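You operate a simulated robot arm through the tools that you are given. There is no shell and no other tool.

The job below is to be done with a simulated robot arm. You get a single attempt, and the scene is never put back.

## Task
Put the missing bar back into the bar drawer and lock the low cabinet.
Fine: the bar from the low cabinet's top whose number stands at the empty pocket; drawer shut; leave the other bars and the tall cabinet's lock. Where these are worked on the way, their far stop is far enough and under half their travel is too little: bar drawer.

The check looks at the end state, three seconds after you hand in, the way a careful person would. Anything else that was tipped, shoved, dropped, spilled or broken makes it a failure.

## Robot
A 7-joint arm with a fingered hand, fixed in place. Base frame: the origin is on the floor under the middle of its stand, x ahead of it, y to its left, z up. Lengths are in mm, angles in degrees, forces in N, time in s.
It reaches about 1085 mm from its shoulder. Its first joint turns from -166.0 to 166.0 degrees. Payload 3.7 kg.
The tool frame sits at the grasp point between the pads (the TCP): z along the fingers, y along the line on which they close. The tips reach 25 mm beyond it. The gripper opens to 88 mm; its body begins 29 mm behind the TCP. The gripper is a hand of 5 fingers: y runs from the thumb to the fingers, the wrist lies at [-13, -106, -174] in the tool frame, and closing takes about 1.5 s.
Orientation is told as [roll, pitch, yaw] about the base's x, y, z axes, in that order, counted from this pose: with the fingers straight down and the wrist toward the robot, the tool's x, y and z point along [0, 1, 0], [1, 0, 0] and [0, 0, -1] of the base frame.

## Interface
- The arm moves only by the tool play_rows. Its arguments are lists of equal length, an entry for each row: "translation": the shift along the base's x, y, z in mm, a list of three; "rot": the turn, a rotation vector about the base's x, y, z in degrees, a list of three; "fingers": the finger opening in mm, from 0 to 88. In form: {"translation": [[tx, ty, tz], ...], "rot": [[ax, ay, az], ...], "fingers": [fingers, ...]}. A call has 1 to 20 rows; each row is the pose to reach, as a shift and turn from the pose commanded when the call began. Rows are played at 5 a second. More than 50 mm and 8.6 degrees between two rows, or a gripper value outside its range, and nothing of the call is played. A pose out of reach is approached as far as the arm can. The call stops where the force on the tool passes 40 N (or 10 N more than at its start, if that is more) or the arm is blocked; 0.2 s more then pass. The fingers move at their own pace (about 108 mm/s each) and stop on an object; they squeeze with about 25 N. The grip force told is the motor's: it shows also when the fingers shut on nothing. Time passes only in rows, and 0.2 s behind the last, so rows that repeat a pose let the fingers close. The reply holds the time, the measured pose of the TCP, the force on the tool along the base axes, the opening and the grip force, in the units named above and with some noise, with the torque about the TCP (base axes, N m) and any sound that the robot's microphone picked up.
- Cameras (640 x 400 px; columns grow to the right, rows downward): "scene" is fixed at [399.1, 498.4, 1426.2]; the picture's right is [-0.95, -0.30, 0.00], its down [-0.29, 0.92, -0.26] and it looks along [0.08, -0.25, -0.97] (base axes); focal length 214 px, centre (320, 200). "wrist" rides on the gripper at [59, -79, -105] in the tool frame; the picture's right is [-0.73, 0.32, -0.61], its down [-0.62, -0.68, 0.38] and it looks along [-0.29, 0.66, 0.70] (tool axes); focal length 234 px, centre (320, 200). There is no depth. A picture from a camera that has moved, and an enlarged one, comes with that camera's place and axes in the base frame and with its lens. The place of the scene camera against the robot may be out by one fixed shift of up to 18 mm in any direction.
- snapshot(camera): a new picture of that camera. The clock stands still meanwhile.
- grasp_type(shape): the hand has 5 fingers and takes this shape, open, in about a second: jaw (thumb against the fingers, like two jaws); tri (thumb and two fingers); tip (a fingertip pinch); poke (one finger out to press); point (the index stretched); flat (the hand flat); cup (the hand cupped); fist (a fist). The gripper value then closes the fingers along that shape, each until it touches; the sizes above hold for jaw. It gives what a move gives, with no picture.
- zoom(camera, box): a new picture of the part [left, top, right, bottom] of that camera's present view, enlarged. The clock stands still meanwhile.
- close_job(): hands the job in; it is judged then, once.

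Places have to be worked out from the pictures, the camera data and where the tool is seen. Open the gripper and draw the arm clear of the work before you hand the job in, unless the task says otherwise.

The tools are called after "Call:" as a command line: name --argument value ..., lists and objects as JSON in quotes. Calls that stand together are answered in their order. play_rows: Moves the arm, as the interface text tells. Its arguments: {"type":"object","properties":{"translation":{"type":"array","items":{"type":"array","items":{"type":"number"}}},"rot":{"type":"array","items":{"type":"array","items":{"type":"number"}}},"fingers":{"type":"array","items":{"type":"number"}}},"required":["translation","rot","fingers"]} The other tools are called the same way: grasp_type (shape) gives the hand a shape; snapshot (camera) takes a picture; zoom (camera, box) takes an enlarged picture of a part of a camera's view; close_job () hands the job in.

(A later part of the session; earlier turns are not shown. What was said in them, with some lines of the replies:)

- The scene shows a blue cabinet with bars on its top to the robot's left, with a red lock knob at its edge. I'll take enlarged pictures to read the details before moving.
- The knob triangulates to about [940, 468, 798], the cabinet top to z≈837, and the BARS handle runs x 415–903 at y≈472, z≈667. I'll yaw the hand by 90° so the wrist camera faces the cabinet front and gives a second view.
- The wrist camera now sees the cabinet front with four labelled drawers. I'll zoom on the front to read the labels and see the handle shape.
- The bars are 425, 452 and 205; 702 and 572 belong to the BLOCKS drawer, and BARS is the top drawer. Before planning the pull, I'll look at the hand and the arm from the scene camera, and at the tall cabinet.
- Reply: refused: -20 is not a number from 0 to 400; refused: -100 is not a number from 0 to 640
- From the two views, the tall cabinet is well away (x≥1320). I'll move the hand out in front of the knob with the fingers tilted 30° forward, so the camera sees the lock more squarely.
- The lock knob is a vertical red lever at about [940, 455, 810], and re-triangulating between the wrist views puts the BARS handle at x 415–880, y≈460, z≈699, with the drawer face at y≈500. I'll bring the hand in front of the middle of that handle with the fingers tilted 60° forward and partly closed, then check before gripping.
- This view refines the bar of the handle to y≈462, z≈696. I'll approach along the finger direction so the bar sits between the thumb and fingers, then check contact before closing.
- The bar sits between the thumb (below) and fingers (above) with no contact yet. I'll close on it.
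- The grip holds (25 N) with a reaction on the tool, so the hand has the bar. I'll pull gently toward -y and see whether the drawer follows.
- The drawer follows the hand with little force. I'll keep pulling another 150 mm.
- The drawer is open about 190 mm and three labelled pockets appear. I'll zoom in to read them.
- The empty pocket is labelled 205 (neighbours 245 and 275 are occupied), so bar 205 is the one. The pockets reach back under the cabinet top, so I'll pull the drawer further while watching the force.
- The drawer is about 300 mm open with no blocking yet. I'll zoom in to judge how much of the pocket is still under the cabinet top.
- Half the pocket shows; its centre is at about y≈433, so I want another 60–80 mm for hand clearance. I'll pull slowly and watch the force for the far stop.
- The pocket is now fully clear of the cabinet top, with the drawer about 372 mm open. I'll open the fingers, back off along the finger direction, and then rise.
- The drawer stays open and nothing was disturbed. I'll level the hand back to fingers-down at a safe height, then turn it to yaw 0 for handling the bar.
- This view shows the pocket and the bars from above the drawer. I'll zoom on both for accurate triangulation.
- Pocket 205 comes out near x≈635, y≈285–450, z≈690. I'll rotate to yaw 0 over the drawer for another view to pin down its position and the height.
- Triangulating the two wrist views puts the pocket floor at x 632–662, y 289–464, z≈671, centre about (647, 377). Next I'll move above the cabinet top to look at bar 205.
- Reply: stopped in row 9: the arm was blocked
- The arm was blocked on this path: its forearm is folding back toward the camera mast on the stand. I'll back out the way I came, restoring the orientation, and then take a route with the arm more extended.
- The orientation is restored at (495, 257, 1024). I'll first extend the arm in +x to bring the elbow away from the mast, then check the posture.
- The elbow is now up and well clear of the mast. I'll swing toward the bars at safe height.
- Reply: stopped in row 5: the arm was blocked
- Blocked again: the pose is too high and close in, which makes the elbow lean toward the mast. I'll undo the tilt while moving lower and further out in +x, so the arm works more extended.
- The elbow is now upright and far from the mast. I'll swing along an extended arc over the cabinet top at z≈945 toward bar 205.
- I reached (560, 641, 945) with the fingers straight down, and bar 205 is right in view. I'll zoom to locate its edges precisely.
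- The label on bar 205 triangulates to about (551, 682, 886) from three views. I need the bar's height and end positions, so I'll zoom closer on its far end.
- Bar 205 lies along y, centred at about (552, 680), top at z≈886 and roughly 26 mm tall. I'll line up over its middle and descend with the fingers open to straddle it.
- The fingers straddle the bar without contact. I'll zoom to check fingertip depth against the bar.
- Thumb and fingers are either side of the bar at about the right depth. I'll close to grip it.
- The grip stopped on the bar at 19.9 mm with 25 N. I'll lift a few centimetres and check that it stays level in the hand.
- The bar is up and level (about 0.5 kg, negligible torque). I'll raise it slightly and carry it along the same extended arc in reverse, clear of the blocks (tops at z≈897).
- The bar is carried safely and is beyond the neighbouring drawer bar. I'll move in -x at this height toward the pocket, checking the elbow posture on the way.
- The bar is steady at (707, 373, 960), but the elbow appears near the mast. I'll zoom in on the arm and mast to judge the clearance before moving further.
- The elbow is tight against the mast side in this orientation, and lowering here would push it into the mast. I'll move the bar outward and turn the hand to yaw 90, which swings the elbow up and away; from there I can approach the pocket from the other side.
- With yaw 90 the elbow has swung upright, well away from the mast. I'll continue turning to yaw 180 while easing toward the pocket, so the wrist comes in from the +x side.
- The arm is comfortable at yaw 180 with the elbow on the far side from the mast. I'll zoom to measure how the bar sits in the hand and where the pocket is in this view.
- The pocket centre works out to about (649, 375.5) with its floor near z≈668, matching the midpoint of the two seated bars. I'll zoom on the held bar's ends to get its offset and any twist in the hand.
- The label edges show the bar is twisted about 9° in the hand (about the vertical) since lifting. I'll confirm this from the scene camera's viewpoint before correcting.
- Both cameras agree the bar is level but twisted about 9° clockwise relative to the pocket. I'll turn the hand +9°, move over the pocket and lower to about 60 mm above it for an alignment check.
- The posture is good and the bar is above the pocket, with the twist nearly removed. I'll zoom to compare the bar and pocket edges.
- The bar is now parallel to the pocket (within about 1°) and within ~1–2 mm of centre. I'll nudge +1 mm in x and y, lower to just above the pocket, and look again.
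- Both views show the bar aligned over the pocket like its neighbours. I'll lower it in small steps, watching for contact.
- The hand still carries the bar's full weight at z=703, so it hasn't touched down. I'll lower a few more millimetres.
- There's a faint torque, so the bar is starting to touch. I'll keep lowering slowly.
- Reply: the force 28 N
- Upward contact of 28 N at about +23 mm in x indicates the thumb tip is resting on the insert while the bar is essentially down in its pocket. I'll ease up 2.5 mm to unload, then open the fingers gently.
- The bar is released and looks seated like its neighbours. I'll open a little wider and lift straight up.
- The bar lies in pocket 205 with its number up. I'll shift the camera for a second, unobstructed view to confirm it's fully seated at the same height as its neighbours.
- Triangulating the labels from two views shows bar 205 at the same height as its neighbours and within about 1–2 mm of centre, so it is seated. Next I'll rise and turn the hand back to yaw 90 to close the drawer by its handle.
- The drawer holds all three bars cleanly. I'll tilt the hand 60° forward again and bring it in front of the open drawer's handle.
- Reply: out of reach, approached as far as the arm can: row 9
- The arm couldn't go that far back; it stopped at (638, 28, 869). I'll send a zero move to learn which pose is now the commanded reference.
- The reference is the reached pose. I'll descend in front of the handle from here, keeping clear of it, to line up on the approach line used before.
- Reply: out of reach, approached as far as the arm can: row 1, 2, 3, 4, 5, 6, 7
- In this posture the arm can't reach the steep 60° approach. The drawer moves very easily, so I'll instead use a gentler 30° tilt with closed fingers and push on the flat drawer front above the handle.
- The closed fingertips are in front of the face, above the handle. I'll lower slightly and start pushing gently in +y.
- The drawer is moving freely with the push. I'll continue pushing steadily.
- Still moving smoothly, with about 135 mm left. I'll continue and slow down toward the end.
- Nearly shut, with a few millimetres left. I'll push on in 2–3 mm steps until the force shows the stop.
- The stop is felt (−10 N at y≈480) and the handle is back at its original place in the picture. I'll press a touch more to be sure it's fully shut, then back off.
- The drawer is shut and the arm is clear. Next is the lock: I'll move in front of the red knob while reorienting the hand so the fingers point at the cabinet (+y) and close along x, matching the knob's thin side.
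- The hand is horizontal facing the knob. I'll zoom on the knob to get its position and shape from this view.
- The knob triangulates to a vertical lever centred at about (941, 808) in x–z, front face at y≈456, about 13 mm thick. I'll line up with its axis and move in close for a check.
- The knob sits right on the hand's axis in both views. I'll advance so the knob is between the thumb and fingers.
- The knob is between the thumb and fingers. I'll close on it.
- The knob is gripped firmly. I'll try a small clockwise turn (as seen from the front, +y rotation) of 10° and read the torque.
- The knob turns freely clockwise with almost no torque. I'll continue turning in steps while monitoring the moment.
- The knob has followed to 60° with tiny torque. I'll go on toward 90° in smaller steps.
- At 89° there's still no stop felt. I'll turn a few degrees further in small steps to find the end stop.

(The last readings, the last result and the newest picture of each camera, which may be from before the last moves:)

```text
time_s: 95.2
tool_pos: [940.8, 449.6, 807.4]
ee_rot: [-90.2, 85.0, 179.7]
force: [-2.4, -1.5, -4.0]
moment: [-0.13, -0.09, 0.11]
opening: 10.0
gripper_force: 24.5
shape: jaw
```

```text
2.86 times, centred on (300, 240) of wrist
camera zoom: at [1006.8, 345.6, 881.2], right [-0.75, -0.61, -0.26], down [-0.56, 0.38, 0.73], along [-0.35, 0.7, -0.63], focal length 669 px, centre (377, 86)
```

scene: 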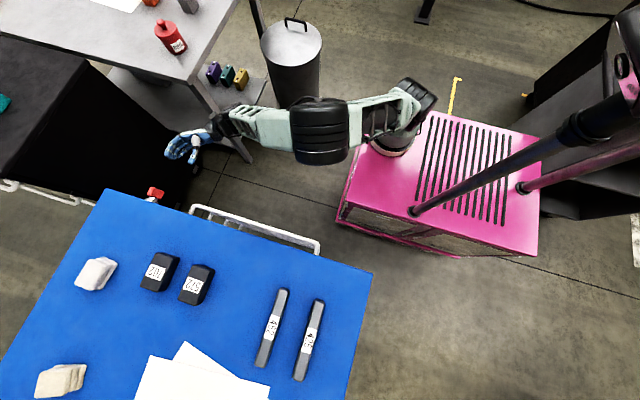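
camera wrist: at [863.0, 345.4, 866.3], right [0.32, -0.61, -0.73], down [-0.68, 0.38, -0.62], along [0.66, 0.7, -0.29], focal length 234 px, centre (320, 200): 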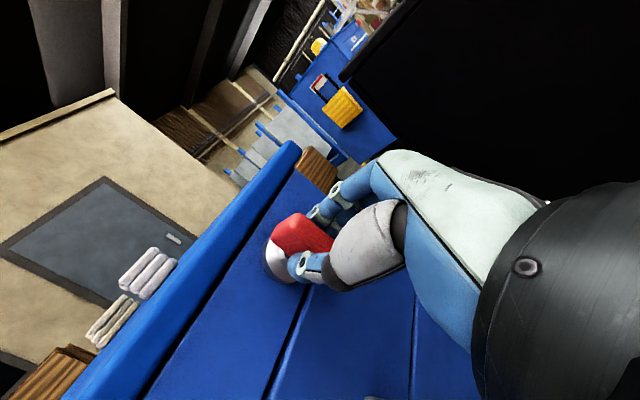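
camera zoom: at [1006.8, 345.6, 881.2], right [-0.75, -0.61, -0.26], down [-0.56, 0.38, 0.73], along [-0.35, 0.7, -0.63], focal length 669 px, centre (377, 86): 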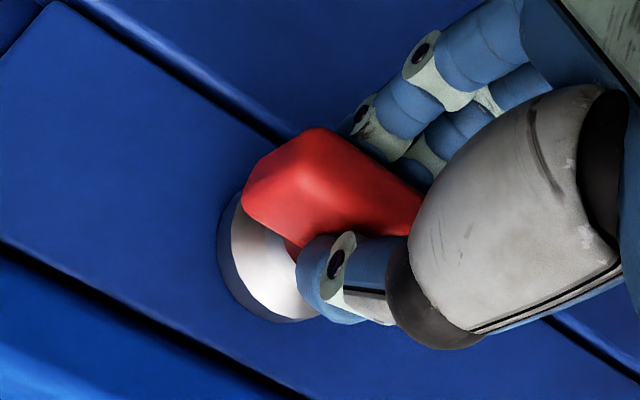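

The knob has begun to lag the hand at about 90°, so it has reached its stop in the horizontal position. I'll relax the over-turn, open the fingers, and back straight out.

Call:
play_rows --translation '[[0, 0, 0], [0, 0, 0], [0, 0, 0], [0, 0, 0], [0, 0, 0], [0, 0, 0], [0, 0, 0], [0, -12, 0], [0, -28, 0], [0, -46, 0], [0, -66, 0], [0, -90, 0]]' --rot '[[0, -2, 0], [0, -3, 0], [0, -3, 0], [0, -3, 0], [0, -3, 0], [0, -3, 0], [0, -3, 0], [0, -3, 0], [0, -3, 0], [0, -3, 0], [0, -3, 0], [0, -3, 0]]' --fingers '[0, 10, 20, 30, 40, 50, 60, 60, 60, 60, 60, 60]'

Call:
snapshot --camera "wrist"

Call:
zoom --camera "scene" --box '[110, 130, 230, 230]'

```text
time_s: 97.8
tool_pos: [939.7, 359.7, 806.7]
ee_rot: [-90.8, 87.9, 179.3]
force: [0.8, -0.8, -0.1]
moment: [-0.04, -0.01, 0.03]
opening: 59.5
gripper_force: 0.1
shape: jaw
```

```text
taken
camera wrist: at [1002.1, 255.9, 882.6], right [-0.74, -0.61, -0.3], down [-0.6, 0.38, 0.7], along [-0.31, 0.7, -0.65], focal length 234 px, centre (320, 200)
```

wrist: 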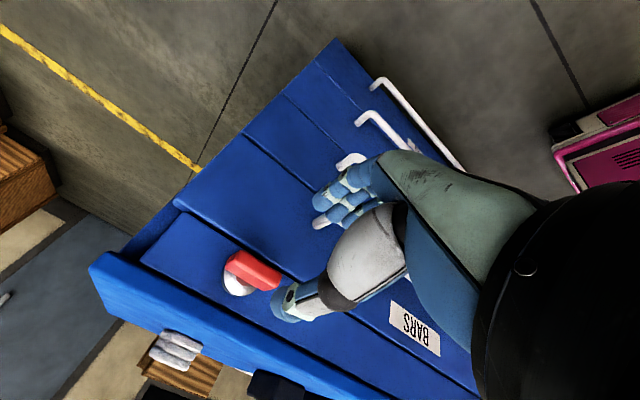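

```text
4.00 times, centred on (170, 180) of scene
camera zoom: at [399.1, 498.4, 1426.2], right [-0.95, -0.3, 0.0], down [-0.29, 0.92, -0.26], along [0.08, -0.25, -0.97], focal length 858 px, centre (920, 280)
```

zoom: 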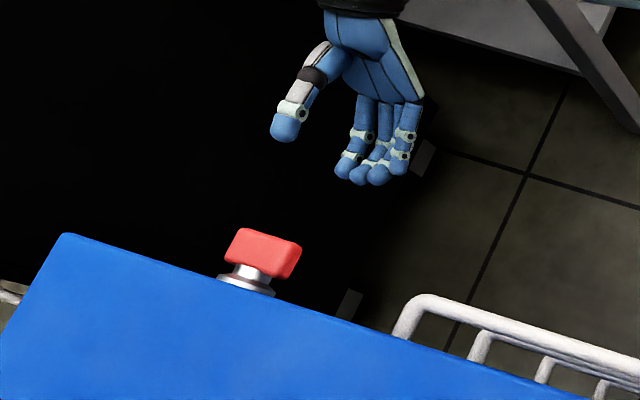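

The hand is clear of the knob. I'll zoom in to verify that the knob is now horizontal.

Call:
zoom --camera "wrist" --box '[190, 220, 310, 310]'

Call:
zoom --camera "scene" --box '[120, 175, 200, 225]'

```text
4.44 times, centred on (250, 265) of wrist
camera zoom: at [1002.1, 255.9, 882.6], right [-0.74, -0.61, -0.3], down [-0.6, 0.38, 0.7], along [-0.31, 0.7, -0.65], focal length 1041 px, centre (631, -89)
```

zoom: 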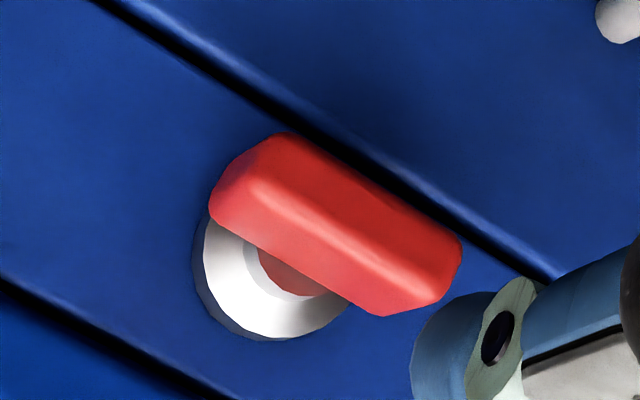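

```text
8.00 times, centred on (160, 200) of scene
camera zoom: at [399.1, 498.4, 1426.2], right [-0.95, -0.3, 0.0], down [-0.29, 0.92, -0.26], along [0.08, -0.25, -0.97], focal length 1716 px, centre (1600, 200)
```

zoom: 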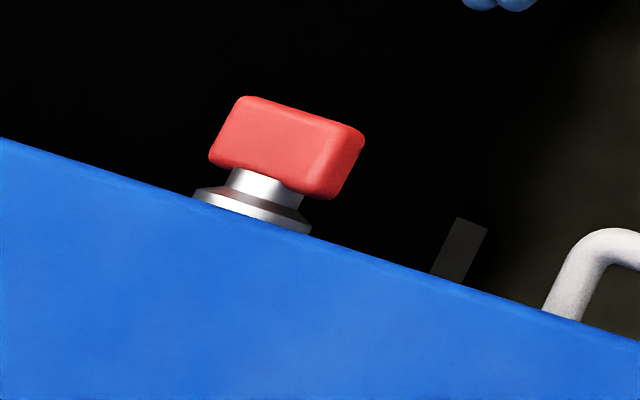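

The knob now lies parallel to the drawer seam, a full quarter turn. To be sure this direction locks, I'll do a gentle pull test on the BARS handle, moving there in this same hand orientation (thumb above, fingers below).

Call:
play_rows --translation '[[-25, 0, -18], [-50, 0, -38], [-75, 0, -58], [-100, 0, -78], [-120, 5, -96], [-140, 12, -111], [-140, 25, -111]]' --rot '[[0, 0, 0], [0, 0, 0], [0, 0, 0], [0, 0, 0], [0, 0, 0], [0, 0, 0], [0, 0, 0]]' --fingers '[60, 60, 60, 60, 60, 60, 60]'

Call:
snapshot --camera "wrist"

Call:
zoom --camera "scene" --box '[130, 130, 330, 260]'

```text
time_s: 99.4
tool_pos: [800.8, 384.6, 697.3]
ee_rot: [-90.3, 88.0, 179.7]
force: [-0.2, 0.6, -0.3]
moment: [0.02, -0.02, 0.0]
opening: 59.6
gripper_force: 0.0
shape: jaw
```

```text
taken
camera wrist: at [862.2, 280.6, 773.4], right [-0.74, -0.61, -0.3], down [-0.6, 0.38, 0.7], along [-0.31, 0.7, -0.65], focal length 234 px, centre (320, 200)
```

wrist: 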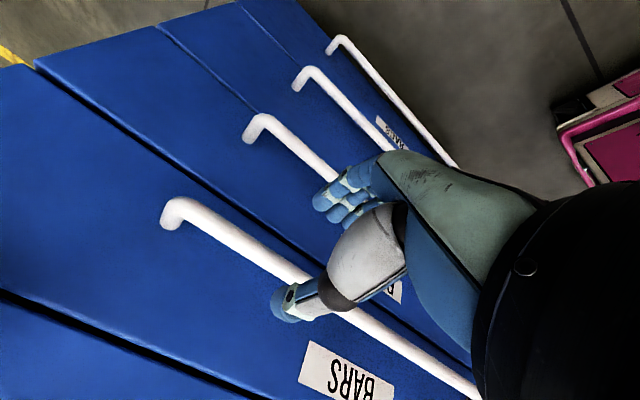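

```text
3.08 times, centred on (230, 195) of scene
camera zoom: at [399.1, 498.4, 1426.2], right [-0.95, -0.3, 0.0], down [-0.29, 0.92, -0.26], along [0.08, -0.25, -0.97], focal length 660 px, centre (597, 215)
```

zoom: 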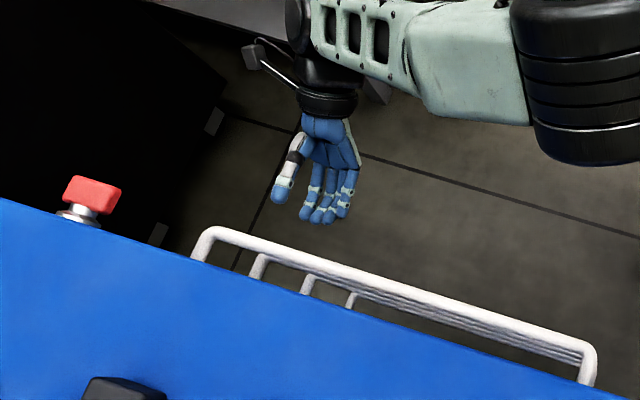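

The handle bar lies on the hand's axis. I'll advance so it's between thumb and fingers, then close.

Call:
play_rows --translation '[[0, 15, 0], [0, 30, 0], [0, 45, 0], [0, 58, 0], [0, 69, 0], [0, 69, 0], [0, 69, 0], [0, 69, 0], [0, 69, 0], [0, 69, 0], [0, 69, 0]]' --rot '[[0, 0, 0], [0, 0, 0], [0, 0, 0], [0, 0, 0], [0, 0, 0], [0, 0, 0], [0, 0, 0], [0, 0, 0], [0, 0, 0], [0, 0, 0], [0, 0, 0]]' --fingers '[60, 60, 60, 60, 60, 45, 30, 15, 0, 0, 0]'

Call:
snapshot --camera "wrist"

```text
time_s: 101.8
tool_pos: [800.6, 453.4, 696.6]
ee_rot: [-91.8, 88.1, 178.2]
force: [-0.2, 2.2, 2.6]
moment: [0.04, -0.15, 0.02]
opening: 2.2
gripper_force: 24.6
shape: jaw
```

```text
taken
camera wrist: at [862.9, 349.6, 774.3], right [-0.74, -0.61, -0.3], down [-0.6, 0.38, 0.7], along [-0.31, 0.7, -0.65], focal length 234 px, centre (320, 200)
```

wrist: 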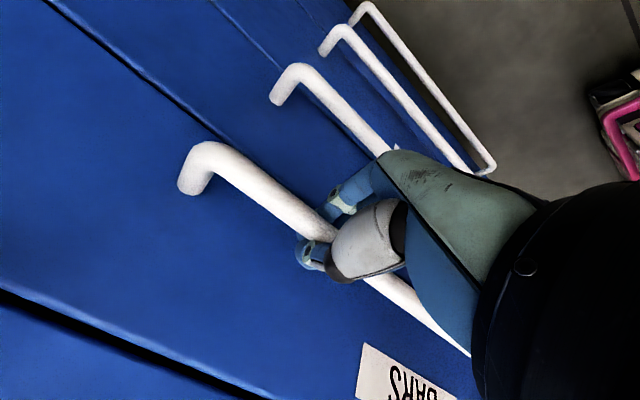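

The handle is gripped. I'll pull very gently by 4 mm and read the force: a locked drawer should resist.

Call:
play_rows --translation '[[0, -1, 0], [0, -2, 0], [0, -3, 0], [0, -4, 0]]' --rot '[[0, 0, 0], [0, 0, 0], [0, 0, 0], [0, 0, 0]]' --fingers '[0, 0, 0, 0]'

Call:
zoom --camera "wrist" --box '[60, 0, 340, 260]'

```text
time_s: 102.8
tool_pos: [801.0, 452.2, 697.2]
ee_rot: [-93.5, 88.1, 176.8]
force: [4.3, 22.9, 5.1]
moment: [0.06, -0.12, -0.14]
opening: 2.3
gripper_force: 24.7
shape: jaw
```

```text
1.54 times, centred on (200, 130) of wrist
camera zoom: at [862.6, 347.7, 773.9], right [-0.74, -0.61, -0.3], down [-0.6, 0.38, 0.7], along [-0.31, 0.7, -0.65], focal length 360 px, centre (505, 308)
```

zoom: 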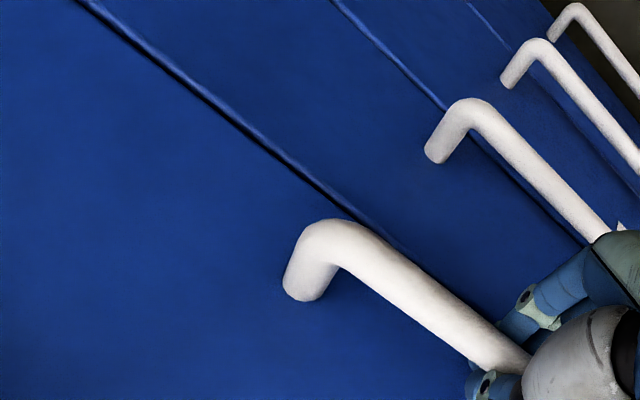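

The drawer resists with 23 N and doesn't move (it slid with almost no force before), so it's locked. I'll release the tension, open the fingers, and withdraw.

Call:
play_rows --translation '[[0, 2, 0], [0, 4, 0], [0, 4, 0], [0, 4, 0], [0, 4, 0], [0, 4, 0], [0, -12, 0], [0, -28, 0], [0, -46, 0], [0, -66, 0], [0, -90, 5], [0, -115, 15], [0, -140, 30]]' --rot '[[0, 0, 0], [0, 0, 0], [0, 0, 0], [0, 0, 0], [0, 0, 0], [0, 0, 0], [0, 0, 0], [0, 0, 0], [0, 0, 0], [0, 0, 0], [0, 0, 0], [0, 0, 0], [0, 0, 0]]' --fingers '[0, 0, 20, 40, 60, 60, 60, 60, 60, 60, 60, 60, 60]'

Call:
snapshot --camera "wrist"

Call:
snapshot --camera "scene"

```text
time_s: 105.6
tool_pos: [801.3, 309.3, 726.1]
ee_rot: [-91.0, 88.0, 179.0]
force: [0.2, -0.9, -0.6]
moment: [-0.01, -0.04, -0.04]
opening: 59.8
gripper_force: 0.2
shape: jaw
```

```text
taken
camera wrist: at [863.0, 205.0, 803.6], right [-0.74, -0.61, -0.3], down [-0.6, 0.38, 0.7], along [-0.31, 0.7, -0.65], focal length 234 px, centre (320, 200)
```

wrist: 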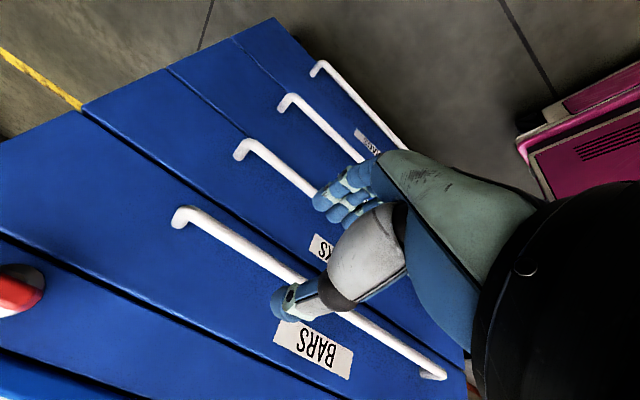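

```text
taken
```

scene: 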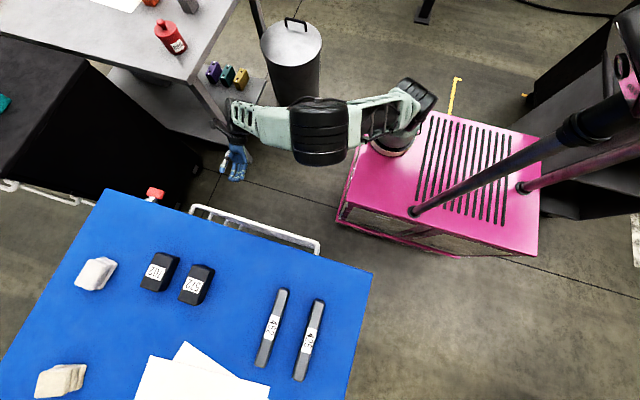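

Everything looks in place and the hand is clear. I'll draw back a bit further and verify the knob one last time.

Call:
play_rows --translation '[[-10, -20, 20], [-20, -40, 45], [-30, -60, 70], [-40, -75, 95], [-40, -75, 95]]' --rot '[[0, 0, 0], [0, 0, 0], [0, 0, 0], [0, 0, 0], [0, 0, 0]]' --fingers '[70, 80, 88, 88, 88]'

Call:
zoom --camera "scene" --box '[120, 175, 200, 225]'

Call:
snapshot --camera "scene"

Call:
snapshot --camera "wrist"

```text
time_s: 106.8
tool_pos: [760.5, 235.1, 820.4]
ee_rot: [-90.6, 88.0, 179.4]
force: [-0.3, 0.7, -0.2]
moment: [0.04, -0.01, -0.04]
opening: 87.5
gripper_force: 0.1
shape: jaw
```

```text
8.00 times, centred on (160, 200) of scene
camera zoom: at [399.1, 498.4, 1426.2], right [-0.95, -0.3, 0.0], down [-0.29, 0.92, -0.26], along [0.08, -0.25, -0.97], focal length 1716 px, centre (1600, 200)
```

zoom: 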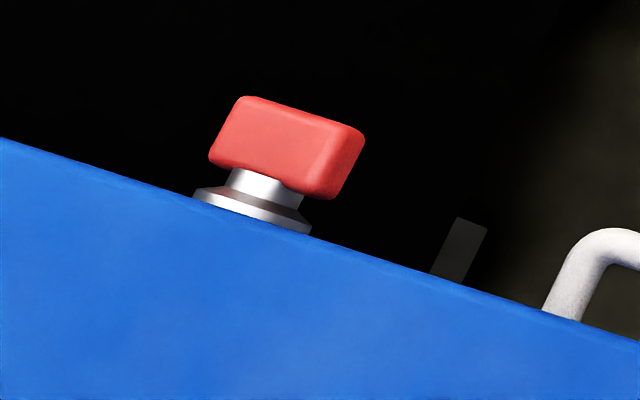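

```text
taken
```

scene: 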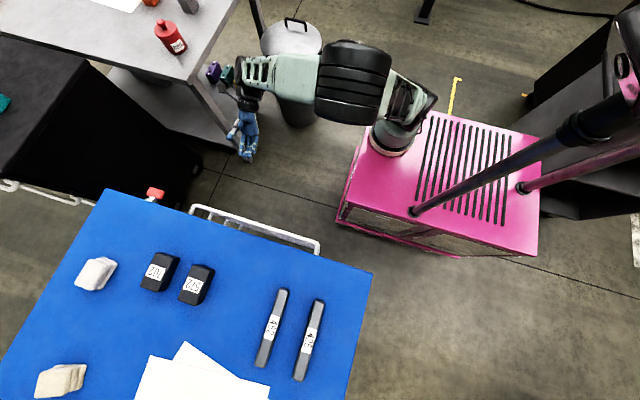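

```text
taken
camera wrist: at [820.9, 130.3, 897.9], right [-0.74, -0.61, -0.3], down [-0.6, 0.38, 0.7], along [-0.31, 0.7, -0.65], focal length 234 px, centre (320, 200)
```

wrist: 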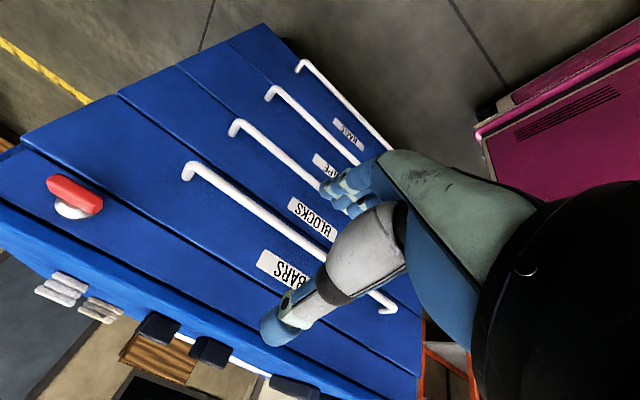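

Bar 205 is in its pocket, the drawer is shut and held by the lock, and the knob is horizontal. The other bars and objects haven't moved, the gripper is open and the arm is clear, so I'm handing in.

Call:
close_job

```text
The job is handed in.
```

The missing bar (205) is back in its pocket, the bar drawer is shut, and the low cabinet is locked. I've handed the job in; no verdict has come back yet.

- **Bar:** pocket 205 was the empty one, between 245 and 275. In the last pictures before the drawer closed, the bar sat at the same height as its neighbours and within about 2 mm of centre. Its number faces up, but it is turned end for end compared with the other two, because that was the only way I could get the arm in clear of the stand's mast.
- **Drawer:** I opened it about 370 mm and pushed it back to its stop. The handle is where it started.
- **Lock:** I turned the red knob a quarter turn clockwise to its stop. A gentle pull on the drawer then met about 23 N and did not open it; before locking it slid with almost no force.
- **Everything else:** bars 452 and 425, the two blocks and the other items on the cabinet top look unmoved. I did not touch the tall cabinet. The arm stopped twice as "blocked" near the mast, with no force reading and nothing visibly disturbed.
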